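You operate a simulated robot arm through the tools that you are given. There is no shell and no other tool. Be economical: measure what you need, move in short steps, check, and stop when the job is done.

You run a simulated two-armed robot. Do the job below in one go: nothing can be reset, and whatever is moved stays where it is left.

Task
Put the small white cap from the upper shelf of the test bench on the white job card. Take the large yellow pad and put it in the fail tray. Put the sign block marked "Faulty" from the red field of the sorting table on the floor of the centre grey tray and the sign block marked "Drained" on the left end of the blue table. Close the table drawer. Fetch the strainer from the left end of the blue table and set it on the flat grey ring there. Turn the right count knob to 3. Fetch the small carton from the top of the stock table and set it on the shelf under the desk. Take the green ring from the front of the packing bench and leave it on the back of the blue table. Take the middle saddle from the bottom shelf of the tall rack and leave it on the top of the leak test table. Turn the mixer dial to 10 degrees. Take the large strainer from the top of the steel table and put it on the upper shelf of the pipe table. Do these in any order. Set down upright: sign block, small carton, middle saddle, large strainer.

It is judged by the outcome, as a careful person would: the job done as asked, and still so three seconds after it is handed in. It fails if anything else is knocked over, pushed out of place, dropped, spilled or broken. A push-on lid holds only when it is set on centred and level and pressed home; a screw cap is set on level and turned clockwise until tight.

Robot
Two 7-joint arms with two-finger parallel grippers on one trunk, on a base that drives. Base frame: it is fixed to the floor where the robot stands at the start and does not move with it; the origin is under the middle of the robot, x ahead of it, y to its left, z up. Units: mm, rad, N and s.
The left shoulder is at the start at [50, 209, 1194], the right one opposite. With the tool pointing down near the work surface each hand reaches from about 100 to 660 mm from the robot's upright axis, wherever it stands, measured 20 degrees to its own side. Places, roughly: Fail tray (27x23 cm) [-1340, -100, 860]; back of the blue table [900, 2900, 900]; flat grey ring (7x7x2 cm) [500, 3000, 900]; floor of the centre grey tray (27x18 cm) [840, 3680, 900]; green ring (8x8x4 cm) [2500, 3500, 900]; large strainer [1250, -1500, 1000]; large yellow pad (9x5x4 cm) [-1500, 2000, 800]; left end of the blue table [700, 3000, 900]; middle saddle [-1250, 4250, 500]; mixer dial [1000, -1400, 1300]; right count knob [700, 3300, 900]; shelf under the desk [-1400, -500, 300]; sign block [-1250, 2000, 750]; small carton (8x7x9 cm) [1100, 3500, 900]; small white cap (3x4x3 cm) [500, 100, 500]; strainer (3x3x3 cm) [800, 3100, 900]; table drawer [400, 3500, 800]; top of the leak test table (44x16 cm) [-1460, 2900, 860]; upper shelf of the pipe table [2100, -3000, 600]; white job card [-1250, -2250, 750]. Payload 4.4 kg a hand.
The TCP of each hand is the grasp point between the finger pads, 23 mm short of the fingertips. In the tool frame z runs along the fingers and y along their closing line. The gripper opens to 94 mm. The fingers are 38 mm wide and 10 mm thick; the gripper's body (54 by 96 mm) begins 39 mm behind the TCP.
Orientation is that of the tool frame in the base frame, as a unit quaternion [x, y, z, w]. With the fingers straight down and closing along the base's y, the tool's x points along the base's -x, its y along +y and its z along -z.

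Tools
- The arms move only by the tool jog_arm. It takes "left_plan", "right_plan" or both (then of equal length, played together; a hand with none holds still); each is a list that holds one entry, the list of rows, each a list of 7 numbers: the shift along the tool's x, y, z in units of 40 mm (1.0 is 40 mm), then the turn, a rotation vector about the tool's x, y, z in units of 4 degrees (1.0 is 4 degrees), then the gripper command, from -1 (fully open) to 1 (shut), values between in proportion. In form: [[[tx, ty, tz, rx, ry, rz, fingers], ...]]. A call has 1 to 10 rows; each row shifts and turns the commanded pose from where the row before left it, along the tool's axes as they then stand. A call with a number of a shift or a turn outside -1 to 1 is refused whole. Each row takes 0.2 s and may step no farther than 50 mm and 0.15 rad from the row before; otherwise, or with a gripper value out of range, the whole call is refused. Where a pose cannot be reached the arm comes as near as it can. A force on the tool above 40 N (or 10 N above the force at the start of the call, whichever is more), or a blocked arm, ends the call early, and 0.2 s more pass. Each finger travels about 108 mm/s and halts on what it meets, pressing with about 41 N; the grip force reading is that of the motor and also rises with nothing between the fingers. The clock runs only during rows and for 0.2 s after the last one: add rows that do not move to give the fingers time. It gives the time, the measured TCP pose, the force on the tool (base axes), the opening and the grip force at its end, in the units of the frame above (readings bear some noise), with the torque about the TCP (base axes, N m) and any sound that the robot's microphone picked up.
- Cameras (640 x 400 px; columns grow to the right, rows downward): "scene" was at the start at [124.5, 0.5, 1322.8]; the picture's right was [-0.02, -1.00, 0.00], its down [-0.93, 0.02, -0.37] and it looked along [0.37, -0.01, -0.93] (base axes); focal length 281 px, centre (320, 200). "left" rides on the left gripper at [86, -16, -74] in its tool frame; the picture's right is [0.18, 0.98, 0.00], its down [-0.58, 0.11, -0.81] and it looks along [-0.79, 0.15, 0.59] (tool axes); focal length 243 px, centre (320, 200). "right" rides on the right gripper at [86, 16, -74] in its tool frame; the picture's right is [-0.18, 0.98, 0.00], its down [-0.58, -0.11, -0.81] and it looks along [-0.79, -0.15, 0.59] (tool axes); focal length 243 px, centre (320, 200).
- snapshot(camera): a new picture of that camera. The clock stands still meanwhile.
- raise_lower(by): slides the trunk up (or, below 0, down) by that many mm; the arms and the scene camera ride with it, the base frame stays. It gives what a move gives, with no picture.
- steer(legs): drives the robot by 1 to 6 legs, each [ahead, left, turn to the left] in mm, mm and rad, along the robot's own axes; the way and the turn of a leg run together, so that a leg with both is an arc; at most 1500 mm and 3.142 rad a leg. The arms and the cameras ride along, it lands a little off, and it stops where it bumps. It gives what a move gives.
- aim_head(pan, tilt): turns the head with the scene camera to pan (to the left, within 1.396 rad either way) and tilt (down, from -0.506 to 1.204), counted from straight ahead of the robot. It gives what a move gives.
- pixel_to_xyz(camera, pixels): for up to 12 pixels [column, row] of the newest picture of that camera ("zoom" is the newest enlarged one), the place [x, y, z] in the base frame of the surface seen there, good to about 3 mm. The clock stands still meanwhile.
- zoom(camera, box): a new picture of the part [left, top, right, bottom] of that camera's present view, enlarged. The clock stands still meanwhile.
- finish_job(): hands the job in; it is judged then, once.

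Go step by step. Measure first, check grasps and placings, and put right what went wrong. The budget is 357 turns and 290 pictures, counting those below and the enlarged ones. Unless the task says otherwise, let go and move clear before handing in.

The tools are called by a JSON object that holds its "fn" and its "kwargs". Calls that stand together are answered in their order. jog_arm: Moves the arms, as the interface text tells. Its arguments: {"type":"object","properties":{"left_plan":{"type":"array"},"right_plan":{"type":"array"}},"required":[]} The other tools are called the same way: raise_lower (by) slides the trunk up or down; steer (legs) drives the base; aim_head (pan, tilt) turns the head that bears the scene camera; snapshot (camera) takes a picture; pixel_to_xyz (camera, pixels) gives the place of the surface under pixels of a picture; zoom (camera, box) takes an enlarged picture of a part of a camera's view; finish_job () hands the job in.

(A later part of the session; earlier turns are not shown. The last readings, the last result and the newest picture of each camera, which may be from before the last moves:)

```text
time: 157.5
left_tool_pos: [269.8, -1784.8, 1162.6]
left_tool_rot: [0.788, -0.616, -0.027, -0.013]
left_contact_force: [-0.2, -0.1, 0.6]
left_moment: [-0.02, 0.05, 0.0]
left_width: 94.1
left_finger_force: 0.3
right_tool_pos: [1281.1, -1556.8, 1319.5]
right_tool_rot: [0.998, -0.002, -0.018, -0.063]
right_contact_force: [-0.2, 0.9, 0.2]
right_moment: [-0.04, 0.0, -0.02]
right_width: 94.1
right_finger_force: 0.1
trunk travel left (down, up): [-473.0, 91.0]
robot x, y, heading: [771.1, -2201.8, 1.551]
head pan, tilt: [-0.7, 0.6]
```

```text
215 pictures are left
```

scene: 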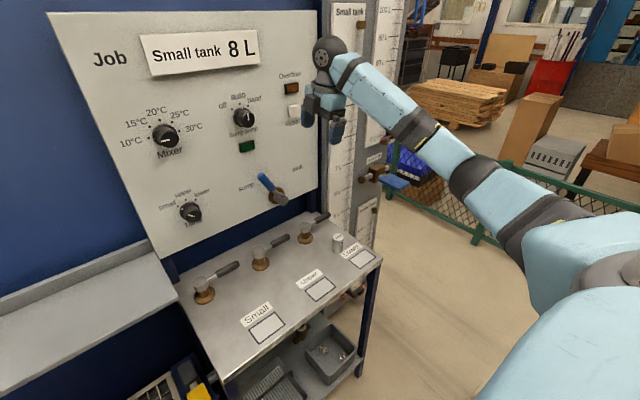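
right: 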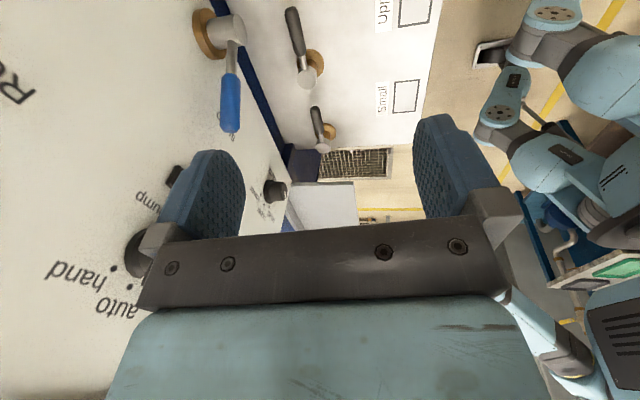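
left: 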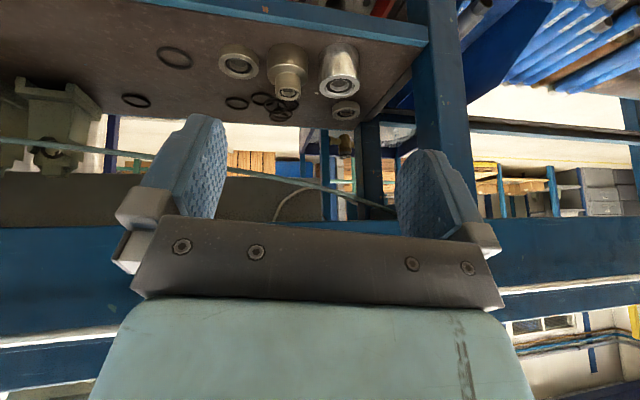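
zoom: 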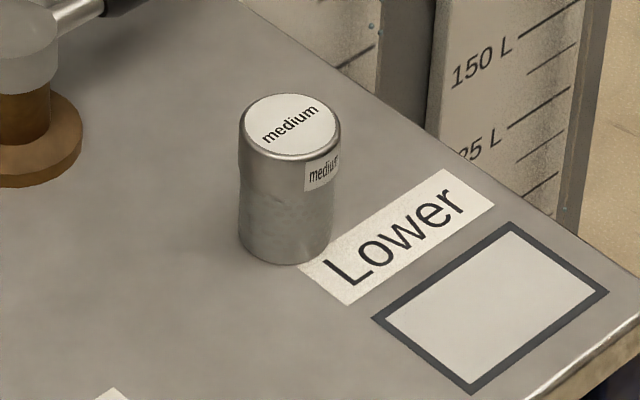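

I measure the cup's top for its centre.

{"fn": "zoom", "kwargs": {"camera": "scene", "box": [326, 228, 350, 258]}}

{"fn": "pixel_to_xyz", "kwargs": {"camera": "zoom", "pixels": [[310, 120], [240, 110], [380, 140], [330, 80], [290, 160], [310, 200], [310, 300], [255, 250], [365, 250]]}}

```text
13.33 times, centred on (338, 243) of scene
```

zoom: 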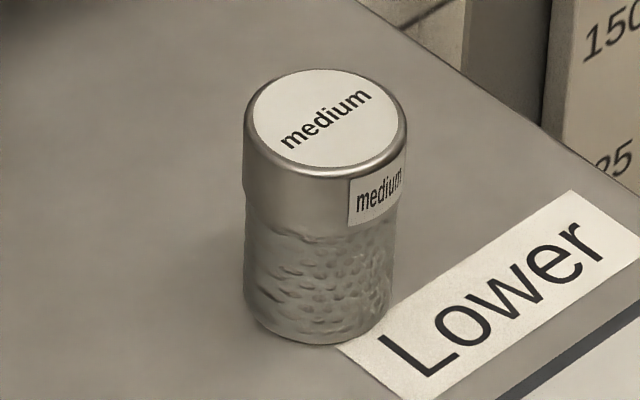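

```text
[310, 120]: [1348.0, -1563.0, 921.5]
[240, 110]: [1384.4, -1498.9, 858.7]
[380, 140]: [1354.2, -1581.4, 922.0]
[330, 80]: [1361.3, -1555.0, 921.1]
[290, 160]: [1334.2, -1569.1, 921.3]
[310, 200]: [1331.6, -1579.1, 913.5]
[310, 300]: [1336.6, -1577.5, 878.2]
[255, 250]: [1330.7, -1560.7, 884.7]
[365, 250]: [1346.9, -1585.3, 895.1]
```

The strainer's centre is (1350,-1566), top z=921. It's out of reach from here, so I draw the hand left and back first, finish levelling it, then sidestep right.

{"fn": "jog_arm", "kwargs": {"right_plan": [[[-1, 0.2, 0, -0.9, 0, 0, -1], [-1, 0.2, 0, -0.9, 0, 0, -1], [-1, 0.2, 0, 0, 0, 0, -1], [-1, 0.2, 0, 0, 0, 0, -1], [-1, 0.2, 0, 0, 0, 0, -1], [-1, 0.2, 0, 0, 0, 0, -1], [-1, 0.2, 0, 0, 0, 0, -1], [-1, 0.2, 0, 0, 0, 0, -1]]]}}

{"fn": "steer", "kwargs": {"legs": [[0, -390, 0]]}}

{"fn": "snapshot", "kwargs": {"camera": "right"}}

```text
time: 159.3
left_tool_pos: [270.5, -1784.9, 1161.8]
left_tool_rot: [0.787, -0.616, -0.027, -0.014]
left_contact_force: [0.0, 0.0, -0.4]
left_moment: [-0.03, -0.01, 0.0]
left_width: 94.1
left_finger_force: 0.1
right_tool_pos: [959.0, -1623.2, 1326.7]
right_tool_rot: [1.0, -0.001, -0.016, 0.001]
right_contact_force: [-0.6, -0.1, 0.6]
right_moment: [0.02, -0.01, 0.0]
right_width: 94.1
right_finger_force: 0.1
trunk travel left (down, up): [-473.0, 91.0]
robot x, y, heading: [770.0, -2202.0, 1.555]
head pan, tilt: [-0.7, 0.6]
```

```text
time: 163.2
left_tool_pos: [656.0, -1787.7, 1162.3]
left_tool_rot: [0.784, -0.62, -0.027, -0.013]
left_contact_force: [-0.2, 0.3, 0.3]
left_moment: [-0.03, -0.01, 0.01]
left_width: 94.2
left_finger_force: 0.0
right_tool_pos: [1347.0, -1632.9, 1328.0]
right_tool_rot: [1.0, -0.005, -0.017, 0.0]
right_contact_force: [0.3, 0.0, 0.6]
right_moment: [0.0, 0.02, 0.0]
right_width: 93.9
right_finger_force: 0.0
trunk travel left (down, up): [-473.0, 91.0]
robot x, y, heading: [1154.3, -2211.6, 1.548]
head pan, tilt: [-0.7, 0.6]
```

```text
213 pictures are left
```

right: 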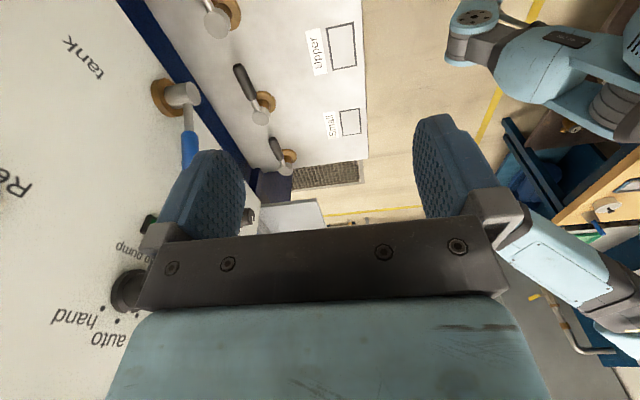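

Free motion now. I shift +67 mm in y and go down 320 mm, then check.

{"fn": "jog_arm", "kwargs": {"right_plan": [[[0, -0.56, 0.7, 0, 0, 0, -1], [0.05, -0.56, 0.7, 0, 0, 0, -1], [0, -0.56, 0.7, 0, 0, 0, -1], [0, 0, 1, 0, 0, 0, -1], [0, 0, 1, 0, 0, 0, -1], [0, 0, 1, 0, 0, 0, -1], [0, 0, 1, 0, 0, 0, -1], [0, 0, 1, 0, 0, 0, -1], [0, 0, 1, 0, 0, 0, -1], [0, 0, 0, 0, 0, 0, -1]]]}}

{"fn": "snapshot", "kwargs": {"camera": "right"}}

```text
time: 165.4
left_tool_pos: [655.3, -1787.3, 1164.4]
left_tool_rot: [0.784, -0.62, -0.027, -0.013]
left_contact_force: [-0.8, -0.7, -0.8]
left_moment: [0.01, -0.01, 0.0]
left_width: 94.0
left_finger_force: 0.0
right_tool_pos: [1338.9, -1566.0, 1004.2]
right_tool_rot: [1.0, -0.006, -0.018, -0.001]
right_contact_force: [-0.3, -0.9, 0.7]
right_moment: [0.02, -0.03, 0.0]
right_width: 94.1
right_finger_force: 0.1
trunk travel left (down, up): [-473.0, 91.0]
robot x, y, heading: [1154.0, -2208.8, 1.539]
head pan, tilt: [-0.7, 0.6]
```

```text
212 pictures are left
```

right: 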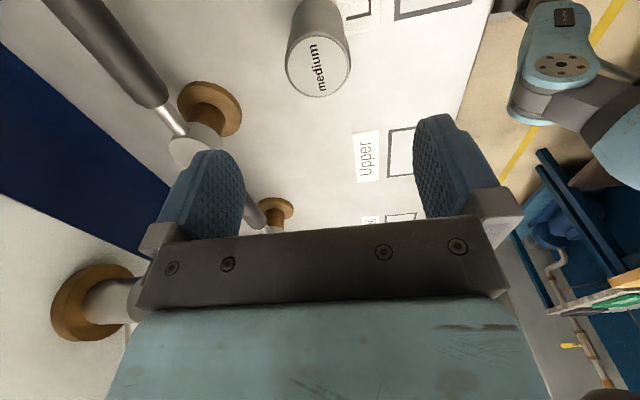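

Cup is centred in y. I shift +11 mm in x and lower to z≈895, then close.

{"fn": "jog_arm", "kwargs": {"right_plan": [[[0.28, 0, 0.6, 0, 0, 0, -1], [0, 0, 1, 0, 0, 0, -1], [0, 0, 0.8, 0, 0, 0, -1], [0, 0, 0.32, 0, 0, 0, -1], [0, 0, 0, 0, 0, 0, -1], [0, 0, 0, 0, 0, 0, 0.3], [0, 0, 0, 0, 0, 0, 0.5], [0, 0, 0, 0, 0, 0, 0.5]]]}}

{"fn": "snapshot", "kwargs": {"camera": "right"}}

```text
time: 167.2
left_tool_pos: [656.3, -1787.4, 1163.5]
left_tool_rot: [0.784, -0.621, -0.027, -0.013]
left_contact_force: [-0.1, 0.5, 0.8]
left_moment: [0.01, -0.01, -0.01]
left_width: 93.9
left_finger_force: 0.1
right_tool_pos: [1344.1, -1565.4, 895.4]
right_tool_rot: [1.0, -0.005, -0.017, 0.0]
right_contact_force: [-0.2, 0.0, 0.3]
right_moment: [-0.01, 0.03, 0.02]
right_width: 41.2
right_finger_force: 41.4
trunk travel left (down, up): [-473.0, 91.0]
robot x, y, heading: [1152.9, -2206.7, 1.543]
head pan, tilt: [-0.7, 0.6]
```

```text
211 pictures are left
```

right: 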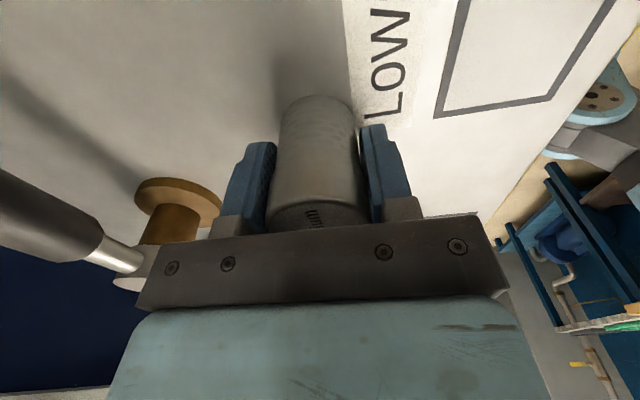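

Gripped at 41 mm. I lift it 280 mm, back off, sidestep clear, and look toward the pipe table.

{"fn": "jog_arm", "kwargs": {"right_plan": [[[0, 0, -1, 0, 0, 0, 0.5], [0, 0, -1, 0, 0, 0, 0.5], [0, 0, -1, 0, 0, 0, 0.5], [0, 0, -1, 0, 0, 0, 0.5], [0, 0, -1, 0, 0, 0, 0.5], [0, 0.5, -0.9, 0, 0, 0, 0.5], [0, 0.8, -0.6, 0, 0, 0, 0.5], [0, 1, 0, 0, 0, 0, 0.5], [0, 1, 0, 0, 0, 0, 0.5]]]}}

{"fn": "aim_head", "kwargs": {"pan": -1.2, "tilt": 0.4}}

{"fn": "snapshot", "kwargs": {"camera": "scene"}}

```text
time: 169.2
left_tool_pos: [656.5, -1789.5, 1164.0]
left_tool_rot: [0.784, -0.62, -0.028, -0.013]
left_contact_force: [0.3, -1.0, 1.0]
left_moment: [0.01, 0.02, 0.02]
left_width: 93.7
left_finger_force: 0.1
right_tool_pos: [1355.1, -1697.0, 1154.6]
right_tool_rot: [1.0, -0.005, -0.017, -0.001]
right_contact_force: [-0.6, -1.0, -0.9]
right_moment: [0.02, -0.01, 0.03]
right_width: 41.1
right_finger_force: 41.0
trunk travel left (down, up): [-473.0, 91.0]
robot x, y, heading: [1151.4, -2208.8, 1.544]
head pan, tilt: [-0.7, 0.6]
```

```text
time: 170.1
left_tool_pos: [655.7, -1788.3, 1161.8]
left_tool_rot: [0.784, -0.62, -0.026, -0.013]
left_contact_force: [-0.5, 0.2, -0.2]
left_moment: [0.01, -0.06, 0.0]
left_width: 94.0
left_finger_force: 0.0
right_tool_pos: [1354.9, -1696.2, 1155.0]
right_tool_rot: [1.0, -0.005, -0.018, 0.0]
right_contact_force: [-0.5, 0.5, -1.2]
right_moment: [-0.04, -0.02, 0.03]
right_width: 41.0
right_finger_force: 41.5
trunk travel left (down, up): [-473.0, 91.0]
robot x, y, heading: [1152.9, -2214.2, 1.546]
head pan, tilt: [-1.201, 0.4]
```

```text
210 pictures are left
```

scene: 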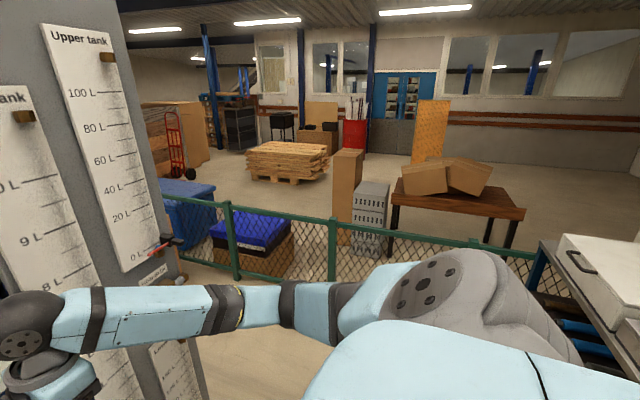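

I measure the fence line and the pipe table front.

{"fn": "pixel_to_xyz", "kwargs": {"camera": "scene", "pixels": [[335, 225], [232, 210], [335, 280], [470, 240], [545, 250], [560, 262], [180, 270], [190, 340], [250, 375], [590, 330]]}}

```text
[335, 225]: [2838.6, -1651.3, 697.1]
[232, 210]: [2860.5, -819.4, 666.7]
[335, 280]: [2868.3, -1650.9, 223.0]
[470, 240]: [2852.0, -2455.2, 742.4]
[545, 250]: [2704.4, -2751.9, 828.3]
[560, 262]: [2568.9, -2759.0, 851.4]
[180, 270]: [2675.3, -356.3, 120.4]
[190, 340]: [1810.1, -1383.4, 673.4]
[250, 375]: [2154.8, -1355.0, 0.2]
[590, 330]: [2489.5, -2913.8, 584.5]
```

There is ample free floor. I drive to about (2050,-2060) and turn around to face the pipe table.

{"fn": "steer", "kwargs": {"legs": [[0, -880, 0], [150, 0, 0], [0, 0, -3.1]]}}

{"fn": "aim_head", "kwargs": {"pan": 0, "tilt": 0.75}}

{"fn": "snapshot", "kwargs": {"camera": "scene"}}

```text
time: 181.3
left_tool_pos: [1818.1, -1460.2, 1163.0]
left_tool_rot: [-0.591, 0.806, 0.03, 0.01]
left_contact_force: [0.2, 0.2, 0.0]
left_moment: [-0.01, -0.02, 0.0]
left_width: 93.8
left_finger_force: 0.0
right_tool_pos: [2467.6, -1755.2, 1153.1]
right_tool_rot: [0.959, -0.284, -0.015, -0.004]
right_contact_force: [-0.3, -0.5, -1.1]
right_moment: [0.04, 0.0, 0.02]
right_width: 41.2
right_finger_force: 40.9
trunk travel left (down, up): [-473.0, 91.0]
robot x, y, heading: [2024.5, -2079.0, 0.978]
head pan, tilt: [-1.201, 0.4]
stopped in leg 3: the force on the tool passed its limit at 104 N (the readings are from after the stop); the commanded pose is now the measured one
```

```text
time: 182.7
left_tool_pos: [1819.0, -1459.6, 1162.0]
left_tool_rot: [-0.592, 0.805, 0.029, 0.009]
left_contact_force: [-0.4, -0.3, 0.5]
left_moment: [0.0, 0.02, -0.01]
left_width: 94.1
left_finger_force: 0.0
right_tool_pos: [2468.9, -1753.8, 1155.3]
right_tool_rot: [0.959, -0.284, -0.017, -0.004]
right_contact_force: [0.4, -0.5, -1.4]
right_moment: [0.0, 0.0, 0.03]
right_width: 41.3
right_finger_force: 41.0
trunk travel left (down, up): [-473.0, 91.0]
robot x, y, heading: [2017.3, -2083.3, 0.98]
head pan, tilt: [0.0, 0.75]
```

```text
209 pictures are left
```

scene: 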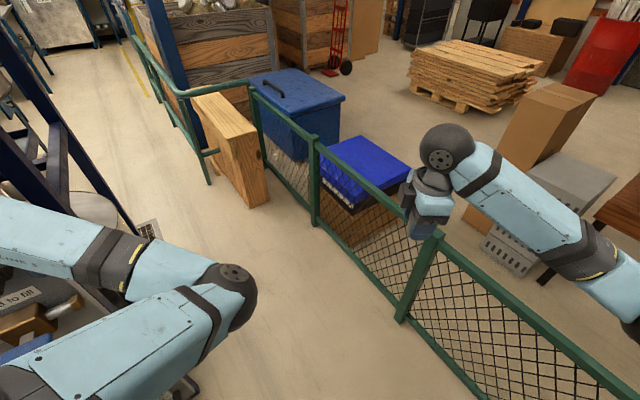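

The left hand brushed the level-board column. I move away from it diagonally and then continue the turn.

{"fn": "steer", "kwargs": {"legs": [[-110, -200, 0], [0, 0, -2.52]]}}

{"fn": "snapshot", "kwargs": {"camera": "scene"}}

```text
time: 183.9
left_tool_pos: [1836.0, -1508.3, 1163.5]
left_tool_rot: [-0.597, 0.802, 0.035, 0.007]
left_contact_force: [3.2, -11.1, -1.1]
left_moment: [-0.26, -0.2, 0.41]
left_width: 90.7
left_finger_force: 0.2
right_tool_pos: [2488.4, -1797.9, 1155.2]
right_tool_rot: [0.959, -0.282, -0.017, -0.005]
right_contact_force: [-0.4, -0.2, -1.3]
right_moment: [0.02, -0.01, 0.0]
right_width: 41.1
right_finger_force: 41.5
trunk travel left (down, up): [-473.0, 91.0]
robot x, y, heading: [2046.6, -2125.1, 0.983]
head pan, tilt: [0.0, 0.75]
stopped in leg 1: the force on the tool passed its limit at 132 N (the readings are from after the stop); the commanded pose is now the measured one
```

```text
208 pictures are left
```

scene: 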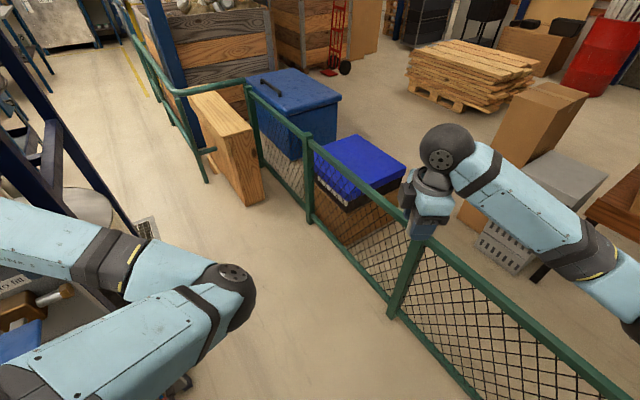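

The left hand has hooked something (width 90.7, force −11 N). I look with the left camera.

{"fn": "snapshot", "kwargs": {"camera": "left"}}

{"fn": "aim_head", "kwargs": {"pan": 1.0, "tilt": 0.4}}

{"fn": "snapshot", "kwargs": {"camera": "scene"}}

```text
207 pictures are left
```

left: 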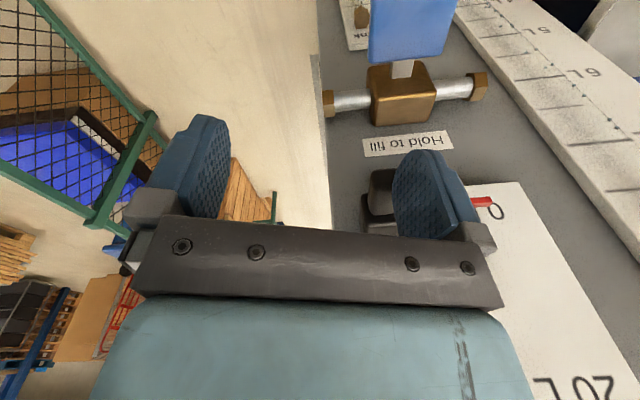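

```text
time: 185.2
left_tool_pos: [1834.5, -1505.8, 1164.8]
left_tool_rot: [-0.598, 0.801, 0.037, 0.006]
left_contact_force: [2.3, -16.1, -2.9]
left_moment: [-0.39, -0.17, 0.69]
left_width: 90.7
left_finger_force: 0.2
right_tool_pos: [2490.7, -1799.0, 1154.2]
right_tool_rot: [0.959, -0.283, -0.017, -0.005]
right_contact_force: [-0.6, 0.2, -1.2]
right_moment: [0.04, -0.03, 0.0]
right_width: 41.4
right_finger_force: 41.1
trunk travel left (down, up): [-473.0, 91.0]
robot x, y, heading: [2046.8, -2122.7, 0.982]
head pan, tilt: [1.0, 0.4]
```

```text
206 pictures are left
```

scene: 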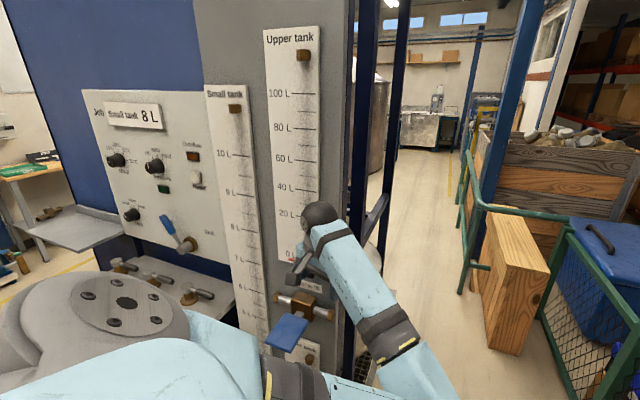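

The force pushes the left fingertip away from the board bracket, so it is just pressed against it. I move straight away from the board in a small step.

{"fn": "steer", "kwargs": {"legs": [[-55, -25, 0]]}}

{"fn": "snapshot", "kwargs": {"camera": "left"}}

```text
time: 186.2
left_tool_pos: [1825.5, -1562.3, 1162.7]
left_tool_rot: [-0.596, 0.802, 0.035, 0.006]
left_contact_force: [-0.1, 0.3, 0.3]
left_moment: [0.04, -0.01, 0.03]
left_width: 93.8
left_finger_force: 0.1
right_tool_pos: [2479.8, -1855.0, 1153.4]
right_tool_rot: [0.959, -0.283, -0.016, -0.005]
right_contact_force: [-0.4, 0.6, -0.9]
right_moment: [0.05, 0.0, 0.01]
right_width: 40.9
right_finger_force: 41.2
trunk travel left (down, up): [-473.0, 91.0]
robot x, y, heading: [2032.0, -2180.3, 0.983]
head pan, tilt: [1.0, 0.4]
```

```text
205 pictures are left
```

left: 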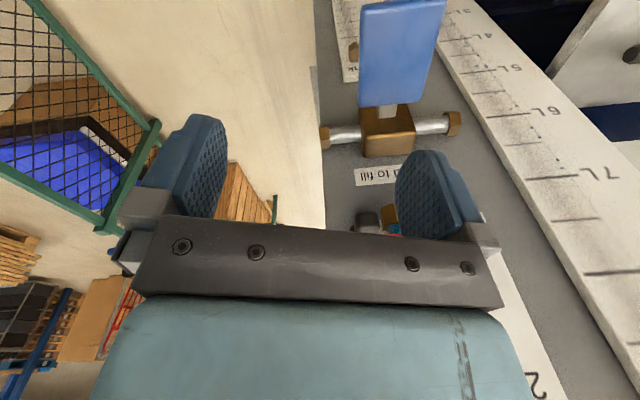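

Free now. I check whether the pointer/bracket on the board was disturbed.

{"fn": "zoom", "kwargs": {"camera": "scene", "box": [200, 180, 400, 340]}}

```text
2.50 times, centred on (300, 260) of scene
```

zoom: 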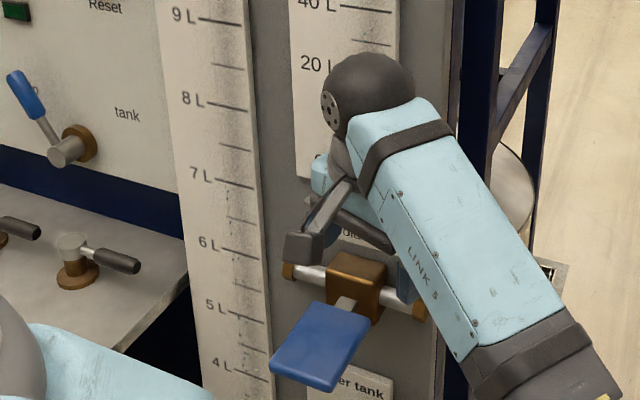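

I now complete the turn to face the pipe table.

{"fn": "steer", "kwargs": {"legs": [[0, 0, -2.54]]}}

{"fn": "aim_head", "kwargs": {"pan": 0, "tilt": 0.8}}

{"fn": "snapshot", "kwargs": {"camera": "scene"}}

```text
time: 192.6
left_tool_pos: [2555.2, -2580.8, 1163.6]
left_tool_rot: [0.593, 0.804, 0.003, 0.037]
left_contact_force: [0.2, -0.3, 0.6]
left_moment: [-0.01, -0.01, 0.0]
left_width: 93.9
left_finger_force: 0.0
right_tool_pos: [1847.7, -2702.0, 1153.2]
right_tool_rot: [-0.01, 1.0, 0.001, 0.017]
right_contact_force: [-0.3, 0.1, -1.8]
right_moment: [0.0, 0.01, 0.02]
right_width: 41.1
right_finger_force: 40.7
trunk travel left (down, up): [-473.0, 91.0]
robot x, y, heading: [2037.9, -2182.1, -1.568]
head pan, tilt: [1.0, 0.4]
```

```text
time: 193.9
left_tool_pos: [2555.0, -2580.5, 1162.6]
left_tool_rot: [0.593, 0.804, 0.004, 0.037]
left_contact_force: [-0.9, 0.5, -0.3]
left_moment: [0.02, 0.0, -0.02]
left_width: 93.8
left_finger_force: 0.2
right_tool_pos: [1848.7, -2702.8, 1153.3]
right_tool_rot: [-0.01, 1.0, 0.0, 0.017]
right_contact_force: [-0.2, -0.2, -1.4]
right_moment: [0.0, -0.02, -0.03]
right_width: 40.9
right_finger_force: 41.0
trunk travel left (down, up): [-473.0, 91.0]
robot x, y, heading: [2036.2, -2186.4, -1.571]
head pan, tilt: [0.0, 0.799]
```

```text
203 pictures are left
```

scene: 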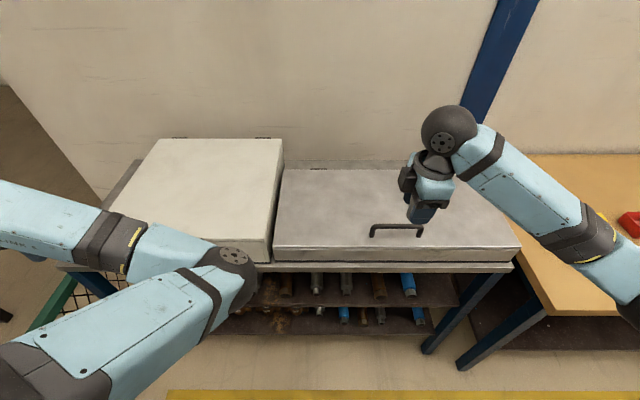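

I zoom on the upper shelf under the table top to find free room.

{"fn": "zoom", "kwargs": {"camera": "scene", "box": [230, 255, 470, 345]}}

{"fn": "pixel_to_xyz", "kwargs": {"camera": "scene", "pixels": [[287, 285], [318, 283], [347, 285], [378, 287], [408, 287], [440, 295], [330, 303], [362, 298], [395, 300], [400, 268], [450, 285], [270, 270]]}}

```text
2.67 times, centred on (350, 300) of scene
```

zoom: 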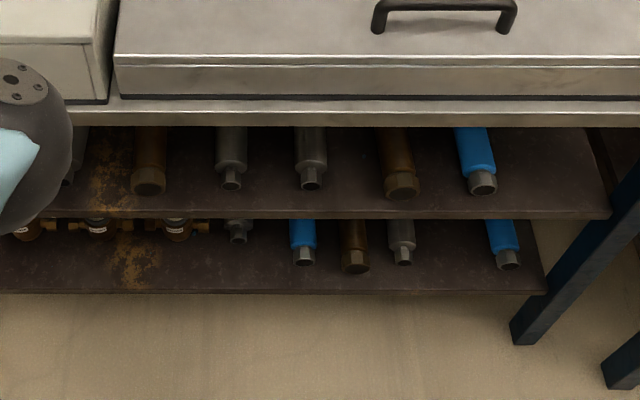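

```text
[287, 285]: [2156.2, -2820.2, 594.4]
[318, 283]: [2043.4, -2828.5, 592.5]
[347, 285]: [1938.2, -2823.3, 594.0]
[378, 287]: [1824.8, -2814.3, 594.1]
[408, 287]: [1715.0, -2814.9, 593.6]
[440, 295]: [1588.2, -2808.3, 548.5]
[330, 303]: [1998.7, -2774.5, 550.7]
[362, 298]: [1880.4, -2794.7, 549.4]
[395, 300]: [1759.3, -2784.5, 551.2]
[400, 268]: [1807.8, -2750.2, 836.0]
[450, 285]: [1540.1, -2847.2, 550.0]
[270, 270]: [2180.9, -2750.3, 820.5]
```

The upper shelf is at z=550, front edge y≈−2765, free at x 1540–1690. The hand can't go vertically under the top, so I'll set the strainer on the flat lid, regrip it with the hand near horizontal, and then put it on the shelf. I measure the lid.

{"fn": "pixel_to_xyz", "kwargs": {"camera": "scene", "pixels": [[480, 230], [350, 243], [450, 243], [500, 245], [400, 200], [400, 228], [470, 215], [395, 250]]}}

```text
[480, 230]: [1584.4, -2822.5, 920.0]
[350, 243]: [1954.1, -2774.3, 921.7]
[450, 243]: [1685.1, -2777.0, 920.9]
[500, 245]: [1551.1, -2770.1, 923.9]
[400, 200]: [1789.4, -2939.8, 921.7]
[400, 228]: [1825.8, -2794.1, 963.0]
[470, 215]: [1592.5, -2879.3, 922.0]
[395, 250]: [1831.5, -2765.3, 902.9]
```

Lid top is z=921. I sidestep right 200 mm, then move the strainer over the lid and lower it.

{"fn": "steer", "kwargs": {"legs": [[0, -205, 0]]}}

{"fn": "jog_arm", "kwargs": {"right_plan": [[[0, -0.85, 0, 0, 0, 0, 0.5], [0, -0.85, 0, 0, 0, 0, 0.5], [0, -0.8, 0, 0, 0, 0, 0.5], [0, 0, 1, 0, 0, 0, 0.5], [0, 0, 1, 0, 0, 0, 0.5], [0, 0, 1, 0, 0, 0, 0.5], [0, 0, 1, 0, 0, 0, 0.5], [0, 0, 0.5, 0, 0, 0, 0.5], [0, 0, 0, 0, 0, 0, 0.5]]]}}

{"fn": "snapshot", "kwargs": {"camera": "right"}}

```text
time: 196.3
left_tool_pos: [2352.1, -2582.3, 1161.8]
left_tool_rot: [0.594, 0.804, 0.004, 0.036]
left_contact_force: [0.6, -0.9, -0.6]
left_moment: [-0.01, 0.03, 0.01]
left_width: 94.2
left_finger_force: 0.1
right_tool_pos: [1644.6, -2702.6, 1154.2]
right_tool_rot: [-0.008, 1.0, 0.0, 0.017]
right_contact_force: [-0.7, -0.2, -1.3]
right_moment: [0.01, -0.02, -0.03]
right_width: 40.7
right_finger_force: 40.6
trunk travel left (down, up): [-473.0, 91.0]
robot x, y, heading: [1833.5, -2183.2, -1.569]
head pan, tilt: [0.0, 0.799]
```

```text
time: 198.3
left_tool_pos: [2352.7, -2583.0, 1162.8]
left_tool_rot: [0.593, 0.804, 0.004, 0.036]
left_contact_force: [-0.5, -0.1, 0.4]
left_moment: [0.0, -0.01, 0.03]
left_width: 94.2
left_finger_force: 0.1
right_tool_pos: [1653.0, -2802.7, 973.3]
right_tool_rot: [-0.009, 1.0, 0.0, 0.017]
right_contact_force: [0.2, -0.7, -0.1]
right_moment: [-0.02, -0.04, -0.02]
right_width: 41.0
right_finger_force: 40.5
trunk travel left (down, up): [-473.0, 91.0]
robot x, y, heading: [1831.7, -2185.8, -1.567]
head pan, tilt: [0.0, 0.799]
```

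```text
201 pictures are left
```

right: 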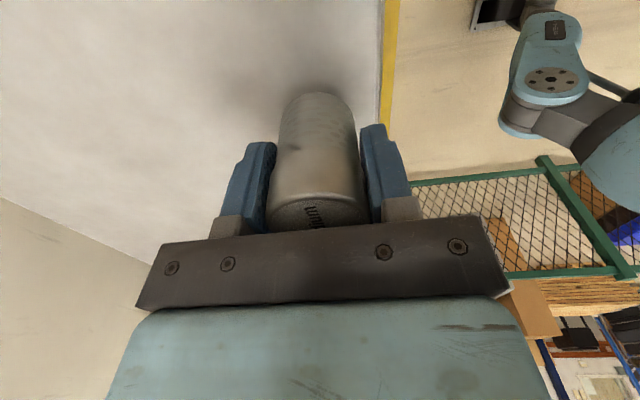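

Strainer hovers ~16 mm over the lid. I lower gently, release and rise.

{"fn": "jog_arm", "kwargs": {"right_plan": [[[0, 0, 0.25, 0, 0, 0, 0.5], [0, 0, 0.12, 0, 0, 0, 0.5], [0, 0, 0.05, 0, 0, 0, 0.5], [0, 0, 0, 0, 0, 0, 0.5], [0, 0, 0, 0, 0, 0, -0.2], [0, 0, 0, 0, 0, 0, -1], [0, 0, 0, 0, 0, 0, -1], [0, 0, -0.8, 0, 0, 0, -1], [0, 0, -1, 0, 0, 0, -1], [0, 0, -1, 0, 0, 0, -1]]]}}

{"fn": "snapshot", "kwargs": {"camera": "right"}}

```text
time: 200.5
left_tool_pos: [2352.0, -2581.6, 1162.0]
left_tool_rot: [0.594, 0.804, 0.004, 0.036]
left_contact_force: [-0.4, 0.0, 0.2]
left_moment: [0.01, 0.02, 0.0]
left_width: 94.2
left_finger_force: 0.0
right_tool_pos: [1651.3, -2801.5, 1071.3]
right_tool_rot: [-0.008, 1.0, 0.0, 0.016]
right_contact_force: [0.6, 1.1, 0.6]
right_moment: [0.01, 0.02, -0.01]
right_width: 94.2
right_finger_force: 0.1
trunk travel left (down, up): [-473.0, 91.0]
robot x, y, heading: [1836.4, -2182.7, -1.567]
head pan, tilt: [0.0, 0.799]
```

```text
200 pictures are left
```

right: 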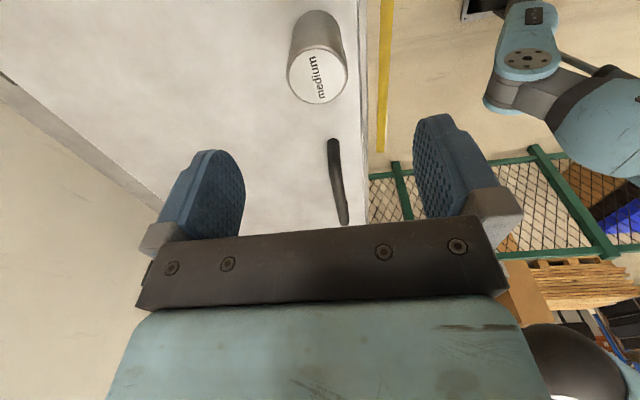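

Strainer stands on the lid. I measure it and turn the hand back (roll +90°), away from the strainer.

{"fn": "pixel_to_xyz", "kwargs": {"camera": "right", "pixels": [[317, 78], [296, 75], [340, 85], [318, 100], [315, 58]]}}

{"fn": "jog_arm", "kwargs": {"right_plan": [[[0, 0.6, -0.8, 0, 0, 0, -1], [0, 1, 0, 0, 0, 0, -1], [0, 1, 0, 0, 0, 1, -1], [0, 0, 0, 0, 0, 1, -1], [0, 0, 0, 0, 0, 1, -1], [0, 0, 0, 0, 0, 1, -1], [0, 0, 0, 0, 0, 1, -1], [0, 0, 0, 0, 0, 1, -1], [0, 0, 0, 0, 0, 1, -1], [0, 0, 0, 0, 0, 1, -1]]]}}

{"fn": "jog_arm", "kwargs": {"right_plan": [[[0, 0, 0, 0, 0, 1, -1], [0, 0, 0, 0, 0, 1, -1], [0, 0, 0, 0, 0, 1, -1], [0, 0, 0, 0, 0, 1, -1], [0, 0, 0, 0, 0, 1, -1], [0, 0, 0, 0, 0, 1, -1], [0, 0, 0, 0, 0, 1, -1], [0, 0, 0, 0, 0, 1, -1], [0, 0, 0, 0, 0, 1, -1], [0, 0, 0, 0, 0, 1, -1]]]}}

```text
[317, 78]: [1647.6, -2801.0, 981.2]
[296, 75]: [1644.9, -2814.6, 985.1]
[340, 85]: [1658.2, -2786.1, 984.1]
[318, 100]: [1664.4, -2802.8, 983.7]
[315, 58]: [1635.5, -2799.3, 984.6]
```

```text
time: 202.7
left_tool_pos: [2352.5, -2581.6, 1163.3]
left_tool_rot: [0.594, 0.804, 0.004, 0.036]
left_contact_force: [0.1, 0.5, 0.0]
left_moment: [0.02, 0.01, 0.01]
left_width: 94.1
left_finger_force: 0.0
right_tool_pos: [1646.7, -2698.9, 1101.3]
right_tool_rot: [0.268, 0.963, 0.005, 0.016]
right_contact_force: [-0.3, 0.3, 1.3]
right_moment: [0.01, -0.02, -0.02]
right_width: 93.9
right_finger_force: 0.1
trunk travel left (down, up): [-473.0, 91.0]
robot x, y, heading: [1828.8, -2185.8, -1.572]
head pan, tilt: [0.0, 0.799]
```

```text
time: 204.9
left_tool_pos: [2351.9, -2582.0, 1163.0]
left_tool_rot: [0.594, 0.804, 0.004, 0.037]
left_contact_force: [0.4, -0.5, 0.7]
left_moment: [-0.02, 0.0, 0.02]
left_width: 94.1
left_finger_force: 0.1
right_tool_pos: [1646.4, -2698.7, 1101.5]
right_tool_rot: [0.581, 0.814, 0.01, 0.013]
right_contact_force: [-0.1, -0.3, -0.8]
right_moment: [-0.01, -0.02, 0.0]
right_width: 94.1
right_finger_force: 0.1
trunk travel left (down, up): [-473.0, 91.0]
robot x, y, heading: [1831.4, -2187.6, -1.569]
head pan, tilt: [0.0, 0.799]
```

Next I finish the roll and start pitching toward horizontal.

{"fn": "jog_arm", "kwargs": {"right_plan": [[[0, 0, 0, 0, 0, 1, -1], [0, 0, 0, 0, 0, 1, -1], [0, 0, 0, 0, 0, 1, -1], [0, 0, 0, 0, 0, 1, -1], [0, 0, 0, 0, 0, 0.7, -1], [0, 0, 0, 0, -1, 0, -1], [0, 0, 0, 0, -1, 0, -1], [0, 0, 0, 0, -1, 0, -1], [0, 0, 0, 0, -1, 0, -1], [0, 0, 0, 0, -1, 0, -1]]]}}

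{"fn": "jog_arm", "kwargs": {"right_plan": [[[0.2, 0, -0.2, 0, -1, 0, -1], [0.2, 0, -0.2, 0, -1, 0, -1], [0.2, 0, -0.2, 0, -1, 0, -1], [0, 0, 0, 0, -1, 0, -1], [0, 0, 0, 0, -1, 0, -1], [0, 0, 0, 0, -1, 0, -1], [0, 0, 0, 0, -1, 0, -1], [0, 0, 0, 0, -1, 0, -1], [0, 0, 0, 0, -1, 0, -1], [0, 0, 0, 0, -1, 0, -1]]]}}

{"fn": "snapshot", "kwargs": {"camera": "right"}}

```text
time: 207.1
left_tool_pos: [2351.7, -2582.3, 1163.6]
left_tool_rot: [0.594, 0.804, 0.004, 0.036]
left_contact_force: [-0.9, -0.1, 0.2]
left_moment: [0.03, 0.01, -0.02]
left_width: 94.0
left_finger_force: 0.0
right_tool_pos: [1645.9, -2698.2, 1100.9]
right_tool_rot: [0.697, 0.695, -0.111, 0.134]
right_contact_force: [0.5, -0.4, 0.2]
right_moment: [-0.01, 0.0, 0.02]
right_width: 93.9
right_finger_force: 0.2
trunk travel left (down, up): [-473.0, 91.0]
robot x, y, heading: [1832.3, -2184.2, -1.575]
head pan, tilt: [0.0, 0.799]
```

```text
time: 209.3
left_tool_pos: [2352.9, -2582.3, 1162.5]
left_tool_rot: [0.594, 0.804, 0.004, 0.036]
left_contact_force: [0.7, 0.3, -0.2]
left_moment: [0.01, -0.02, 0.0]
left_width: 94.1
left_finger_force: 0.1
right_tool_pos: [1646.3, -2666.2, 1113.6]
right_tool_rot: [0.617, 0.608, -0.342, 0.365]
right_contact_force: [0.7, 0.5, 0.8]
right_moment: [-0.03, 0.02, -0.03]
right_width: 94.2
right_finger_force: 0.1
trunk travel left (down, up): [-473.0, 91.0]
robot x, y, heading: [1832.3, -2183.9, -1.57]
head pan, tilt: [0.0, 0.799]
```

```text
199 pictures are left
```

right: 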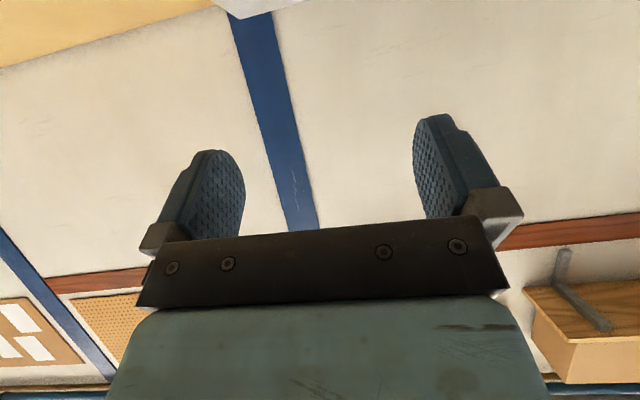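

Tilt is 60°. I add 8°, lower in front of the lid edge to z≈956, and check.

{"fn": "jog_arm", "kwargs": {"right_plan": [[[0, 0, 0, 0, -1, 0, -1], [0, 0, 0, 0, -1, 0, -1], [0.86, 0.03, 0.51, 0, 0, 0, -1], [0.86, 0.03, 0.51, 0, 0, 0, -1], [0.86, 0.03, 0.51, 0, 0, 0, -1], [0.86, 0.03, 0.51, 0, 0, 0, -1], [0, 0, 0, 0, 0, 0, -1]]]}}

{"fn": "snapshot", "kwargs": {"camera": "right"}}

```text
time: 210.9
left_tool_pos: [2350.6, -2582.6, 1164.0]
left_tool_rot: [0.594, 0.804, 0.005, 0.036]
left_contact_force: [0.0, -0.1, 0.2]
left_moment: [0.01, -0.02, 0.02]
left_width: 93.9
left_finger_force: 0.1
right_tool_pos: [1659.4, -2688.7, 954.1]
right_tool_rot: [0.592, 0.581, -0.384, 0.406]
right_contact_force: [0.1, 0.4, -0.3]
right_moment: [-0.01, 0.0, 0.03]
right_width: 93.8
right_finger_force: 0.1
trunk travel left (down, up): [-473.0, 91.0]
robot x, y, heading: [1832.8, -2179.3, -1.566]
head pan, tilt: [0.0, 0.799]
```

```text
198 pictures are left
```

right: 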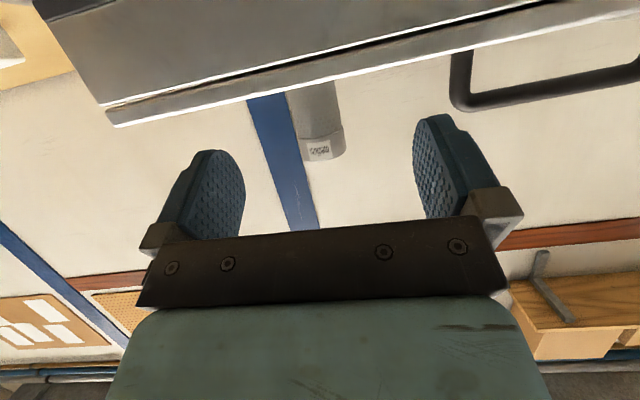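

The strainer is ahead between the fingers. I advance 112 mm with a −9 mm x correction and close.

{"fn": "jog_arm", "kwargs": {"right_plan": [[[-0.39, -0.23, 0.85, 0, 0, 0, -1], [-0.35, 0, 0.86, 0, 0, 0, -1], [-0.35, 0, 0.86, 0, 0, 0, -1], [0, 0, 0, 0, 0, 0, -1], [0, 0, 0, 0, 0, 0, 0], [0, 0, 0, 0, 0, 0, 0.5], [0, 0, 0, 0, 0, 0, 0.5], [0, 0, 0, 0, 0, 0, 0.5]]]}}

{"fn": "snapshot", "kwargs": {"camera": "right"}}

```text
time: 212.7
left_tool_pos: [2352.4, -2581.6, 1162.8]
left_tool_rot: [0.594, 0.804, 0.004, 0.036]
left_contact_force: [-0.7, -0.6, 0.8]
left_moment: [0.03, 0.02, 0.01]
left_width: 94.1
left_finger_force: 0.1
right_tool_pos: [1646.9, -2802.3, 959.4]
right_tool_rot: [0.593, 0.579, -0.386, 0.405]
right_contact_force: [-0.3, -1.2, 3.5]
right_moment: [-0.05, 0.09, 0.01]
right_width: 40.8
right_finger_force: 40.9
trunk travel left (down, up): [-473.0, 91.0]
robot x, y, heading: [1830.7, -2181.5, -1.568]
head pan, tilt: [0.0, 0.799]
```

```text
197 pictures are left
```

right: 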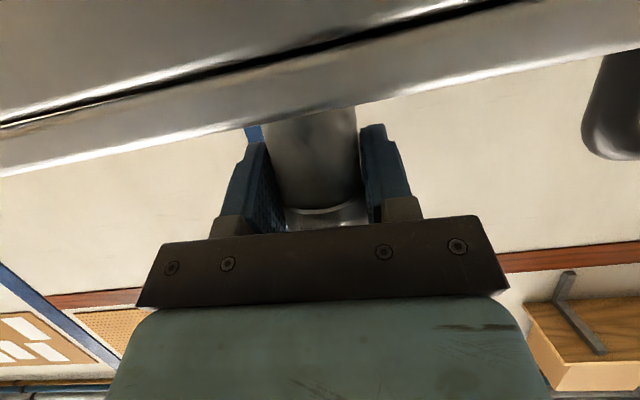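

Regripped from the front. I lift, draw back 170 mm and lower the trunk.

{"fn": "jog_arm", "kwargs": {"right_plan": [[[-0.4, 0, -0.16, 0, 0, 0, 0.5], [-0.3, 0, -0.1, 0, 0, 0, 0.5], [0.4, 0, -0.98, 0, 0, 0, 0.5], [0.4, 0, -0.98, 0, 0, 0, 0.5], [0.4, 0, -0.98, 0, 0, 0, 0.5], [0.4, 0, -0.98, 0, 0, 0, 0.5]]]}}

{"fn": "raise_lower", "kwargs": {"by": -360}}

{"fn": "snapshot", "kwargs": {"camera": "right"}}

```text
time: 214.3
left_tool_pos: [2352.8, -2582.8, 1162.6]
left_tool_rot: [0.594, 0.803, 0.004, 0.036]
left_contact_force: [-0.1, -0.1, 0.4]
left_moment: [0.03, 0.03, 0.02]
left_width: 93.8
left_finger_force: 0.0
right_tool_pos: [1616.3, -2646.6, 992.6]
right_tool_rot: [0.587, 0.575, -0.412, 0.393]
right_contact_force: [0.5, 0.7, -0.4]
right_moment: [0.01, 0.0, -0.03]
right_width: 40.6
right_finger_force: 40.6
trunk travel left (down, up): [-473.0, 91.0]
robot x, y, heading: [1833.5, -2183.2, -1.567]
head pan, tilt: [0.0, 0.799]
stopped in row 6 (right hand): the arm was blocked; the commanded pose is now the measured one
```

```text
time: 218.0
left_tool_pos: [2353.3, -2581.9, 967.3]
left_tool_rot: [0.594, 0.804, 0.004, 0.036]
left_contact_force: [-0.3, 0.5, -1.1]
left_moment: [-0.09, 0.02, 0.03]
left_width: 93.7
left_finger_force: 0.1
right_tool_pos: [1613.2, -2637.0, 792.8]
right_tool_rot: [0.591, 0.575, -0.411, 0.39]
right_contact_force: [-0.7, 0.0, -1.3]
right_moment: [0.0, 0.0, 0.05]
right_width: 40.7
right_finger_force: 41.0
trunk travel left (down, up): [-263.0, 300.0]
robot x, y, heading: [1832.3, -2183.9, -1.571]
head pan, tilt: [0.0, 0.799]
stopped: the arm was blocked; the commanded pose is now the measured one
```

```text
196 pictures are left
```

right: 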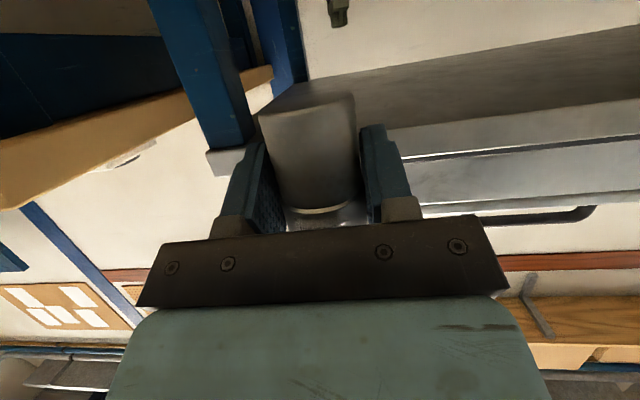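

The arm was blocked on lowering (elbow at the base). I raise a little, drive back 190 mm, and extend the hand forward and down instead.

{"fn": "raise_lower", "kwargs": {"by": 40}}

{"fn": "steer", "kwargs": {"legs": [[-200, 0, 0]]}}

{"fn": "jog_arm", "kwargs": {"right_plan": [[[0, 0, 1, 0, 0, 0, 0.5], [0, 0, 1, 0, 0, 0, 0.5], [0.48, 0, 0.85, 0, 0, 0, 0.5], [0.48, 0, 0.85, 0, 0, 0, 0.5], [0.48, 0, 0.85, 0, 0, 0, 0.5], [0.7, 0, 0.6, 0, 0, 0, 0.5], [0.7, 0, 0.6, 0, 0, 0, 0.5], [0.7, 0, 0.6, 0, 0, 0, 0.5]]]}}

{"fn": "snapshot", "kwargs": {"camera": "right"}}

```text
time: 218.8
left_tool_pos: [2352.8, -2582.5, 992.1]
left_tool_rot: [0.594, 0.804, 0.004, 0.035]
left_contact_force: [-0.2, 0.3, 0.5]
left_moment: [0.0, -0.02, 0.0]
left_width: 94.0
left_finger_force: 0.0
right_tool_pos: [1614.3, -2638.9, 818.4]
right_tool_rot: [0.591, 0.577, -0.408, 0.389]
right_contact_force: [1.0, -0.2, -1.6]
right_moment: [-0.02, -0.01, -0.02]
right_width: 41.0
right_finger_force: 40.9
trunk travel left (down, up): [-303.0, 260.0]
robot x, y, heading: [1832.3, -2182.6, -1.572]
head pan, tilt: [0.0, 0.799]
```

```text
time: 220.4
left_tool_pos: [2352.8, -2383.8, 992.4]
left_tool_rot: [0.593, 0.804, 0.003, 0.036]
left_contact_force: [-0.3, 0.1, -0.2]
left_moment: [0.0, 0.0, -0.05]
left_width: 93.9
left_finger_force: 0.1
right_tool_pos: [1614.8, -2439.9, 819.7]
right_tool_rot: [0.591, 0.576, -0.409, 0.389]
right_contact_force: [0.7, 0.5, -0.7]
right_moment: [-0.01, 0.03, -0.02]
right_width: 40.9
right_finger_force: 41.1
trunk travel left (down, up): [-303.0, 260.0]
robot x, y, heading: [1829.7, -1983.3, -1.573]
head pan, tilt: [0.0, 0.799]
```

```text
time: 221.4
left_tool_pos: [2353.0, -2383.6, 999.2]
left_tool_rot: [0.593, 0.804, 0.004, 0.036]
left_contact_force: [-0.8, -0.2, -0.2]
left_moment: [-0.01, 0.0, -0.03]
left_width: 94.1
left_finger_force: 0.1
right_tool_pos: [1598.0, -2489.2, 786.4]
right_tool_rot: [0.574, 0.568, -0.431, 0.403]
right_contact_force: [-0.4, -0.6, -1.2]
right_moment: [-0.01, 0.0, -0.02]
right_width: 41.0
right_finger_force: 41.8
trunk travel left (down, up): [-303.0, 260.0]
robot x, y, heading: [1832.5, -1989.1, -1.566]
head pan, tilt: [0.0, 0.799]
stopped in row 4 (right hand): the arm was blocked; the commanded pose is now the measured one
```

```text
195 pictures are left
```

right: 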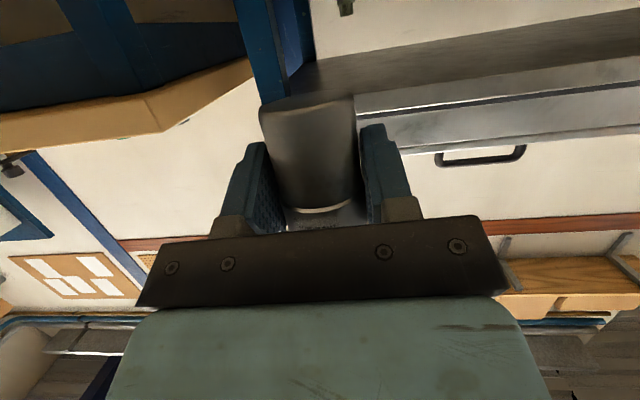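

Blocked again while extending; I look at the arm with the scene camera.

{"fn": "aim_head", "kwargs": {"pan": -0.4, "tilt": 1.1}}

{"fn": "snapshot", "kwargs": {"camera": "scene"}}

```text
time: 222.2
left_tool_pos: [2351.3, -2384.2, 998.5]
left_tool_rot: [0.593, 0.804, 0.003, 0.037]
left_contact_force: [0.8, 0.3, -0.2]
left_moment: [0.01, 0.01, 0.01]
left_width: 93.9
left_finger_force: 0.0
right_tool_pos: [1593.6, -2489.9, 784.7]
right_tool_rot: [0.576, 0.567, -0.431, 0.4]
right_contact_force: [0.2, -0.1, -2.1]
right_moment: [0.01, 0.03, -0.02]
right_width: 40.8
right_finger_force: 40.9
trunk travel left (down, up): [-303.0, 260.0]
robot x, y, heading: [1831.2, -1985.0, -1.568]
head pan, tilt: [-0.4, 1.1]
```

```text
194 pictures are left
```

scene: 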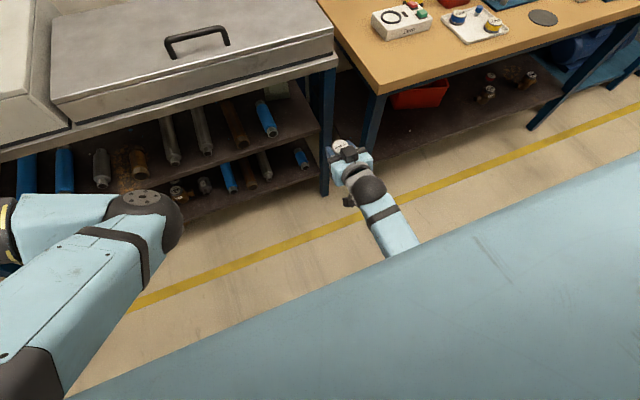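

The elbow is tucked low under the chest. I raise the trunk, stretch the arm forward up high, then lower the trunk with the arm extended.

{"fn": "raise_lower", "kwargs": {"by": 190}}

{"fn": "jog_arm", "kwargs": {"right_plan": [[[-0.35, 0, 0.8, 0, 0, 0, 0.5], [-0.35, 0.1, 0.9, 0, 0, 0, 0.5], [-0.35, 0.1, 0.9, 0, 0, 0, 0.5], [-0.35, 0.1, 0.9, 0, 0, 0, 0.5], [-0.35, 0.1, 0.9, 0, 0, 0, 0.5], [0, 0, 0, 0, 0, 0, 0.5]]]}}

{"fn": "snapshot", "kwargs": {"camera": "scene"}}

```text
time: 224.3
left_tool_pos: [2352.2, -2384.3, 1182.6]
left_tool_rot: [0.593, 0.804, 0.004, 0.036]
left_contact_force: [0.1, 0.0, -0.7]
left_moment: [0.0, 0.0, -0.01]
left_width: 93.8
left_finger_force: 0.0
right_tool_pos: [1597.1, -2490.1, 956.4]
right_tool_rot: [0.578, 0.574, -0.424, 0.395]
right_contact_force: [-0.6, 0.5, -1.1]
right_moment: [0.02, 0.0, 0.0]
right_width: 41.1
right_finger_force: 40.6
trunk travel left (down, up): [-493.0, 70.0]
robot x, y, heading: [1834.7, -1987.6, -1.565]
head pan, tilt: [-0.4, 1.1]
```

```text
time: 225.7
left_tool_pos: [2352.5, -2383.5, 1182.9]
left_tool_rot: [0.593, 0.804, 0.004, 0.036]
left_contact_force: [0.7, 0.8, -0.5]
left_moment: [0.0, 0.05, 0.03]
left_width: 94.3
left_finger_force: 0.0
right_tool_pos: [1595.8, -2683.9, 968.4]
right_tool_rot: [0.574, 0.574, -0.434, 0.39]
right_contact_force: [0.5, 0.0, -0.9]
right_moment: [-0.02, 0.01, 0.0]
right_width: 40.7
right_finger_force: 41.3
trunk travel left (down, up): [-493.0, 70.0]
robot x, y, heading: [1832.3, -1985.0, -1.572]
head pan, tilt: [-0.4, 1.1]
```

```text
193 pictures are left
```

scene: 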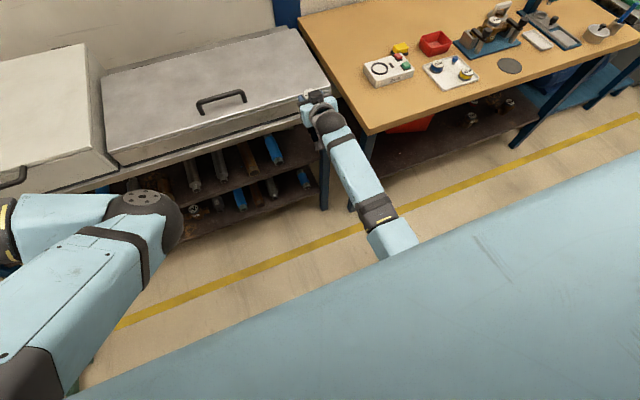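

Extended freely. I shift 45 mm to the left (+x, clear of the table leg) and lower the trunk 355 mm.

{"fn": "jog_arm", "kwargs": {"right_plan": [[[0, 0.6, 0, 0, 0, 0, 0.5], [0, 0.6, 0, 0, 0, 0, 0.5], [0, 0, 0, 0, 0, 0, 0.5]]]}}

{"fn": "raise_lower", "kwargs": {"by": -350}}

{"fn": "snapshot", "kwargs": {"camera": "right"}}

{"fn": "snapshot", "kwargs": {"camera": "scene"}}

```text
time: 226.7
left_tool_pos: [2351.2, -2382.3, 1185.0]
left_tool_rot: [0.593, 0.804, 0.005, 0.036]
left_contact_force: [-0.4, 0.0, -0.2]
left_moment: [0.03, 0.01, 0.01]
left_width: 94.1
left_finger_force: 0.1
right_tool_pos: [1592.9, -2714.9, 1000.4]
right_tool_rot: [0.549, 0.571, -0.478, 0.379]
right_contact_force: [-0.3, 0.1, -1.5]
right_moment: [0.0, 0.02, 0.03]
right_width: 40.8
right_finger_force: 41.1
trunk travel left (down, up): [-493.0, 70.0]
robot x, y, heading: [1834.2, -1986.9, -1.571]
head pan, tilt: [-0.4, 1.1]
stopped in row 3 (right hand): the arm was blocked; the commanded pose is now the measured one
```

```text
time: 230.3
left_tool_pos: [2352.2, -2383.3, 978.1]
left_tool_rot: [0.593, 0.804, 0.004, 0.036]
left_contact_force: [-0.1, 0.3, -0.1]
left_moment: [0.02, 0.01, -0.01]
left_width: 94.2
left_finger_force: 0.1
right_tool_pos: [1593.7, -2720.4, 801.2]
right_tool_rot: [0.547, 0.57, -0.48, 0.381]
right_contact_force: [-0.3, 0.1, -0.9]
right_moment: [0.02, 0.02, -0.03]
right_width: 40.6
right_finger_force: 41.3
trunk travel left (down, up): [-277.0, 287.0]
robot x, y, heading: [1830.5, -1985.1, -1.569]
head pan, tilt: [-0.4, 1.1]
stopped: the arm was blocked; the commanded pose is now the measured one
```

```text
192 pictures are left
```

right: 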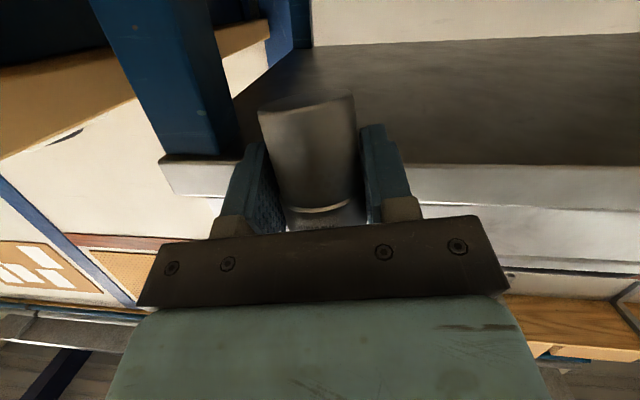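

```text
191 pictures are left
```

scene: 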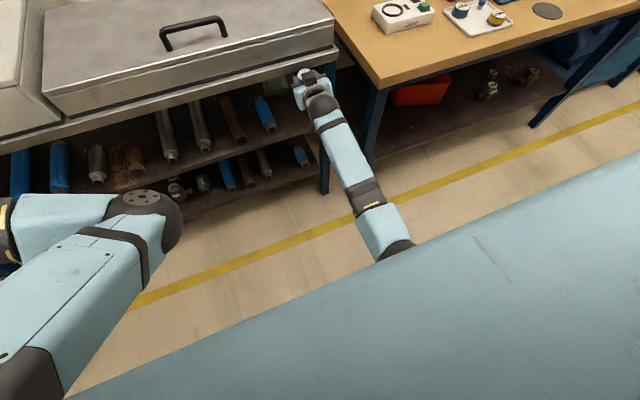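

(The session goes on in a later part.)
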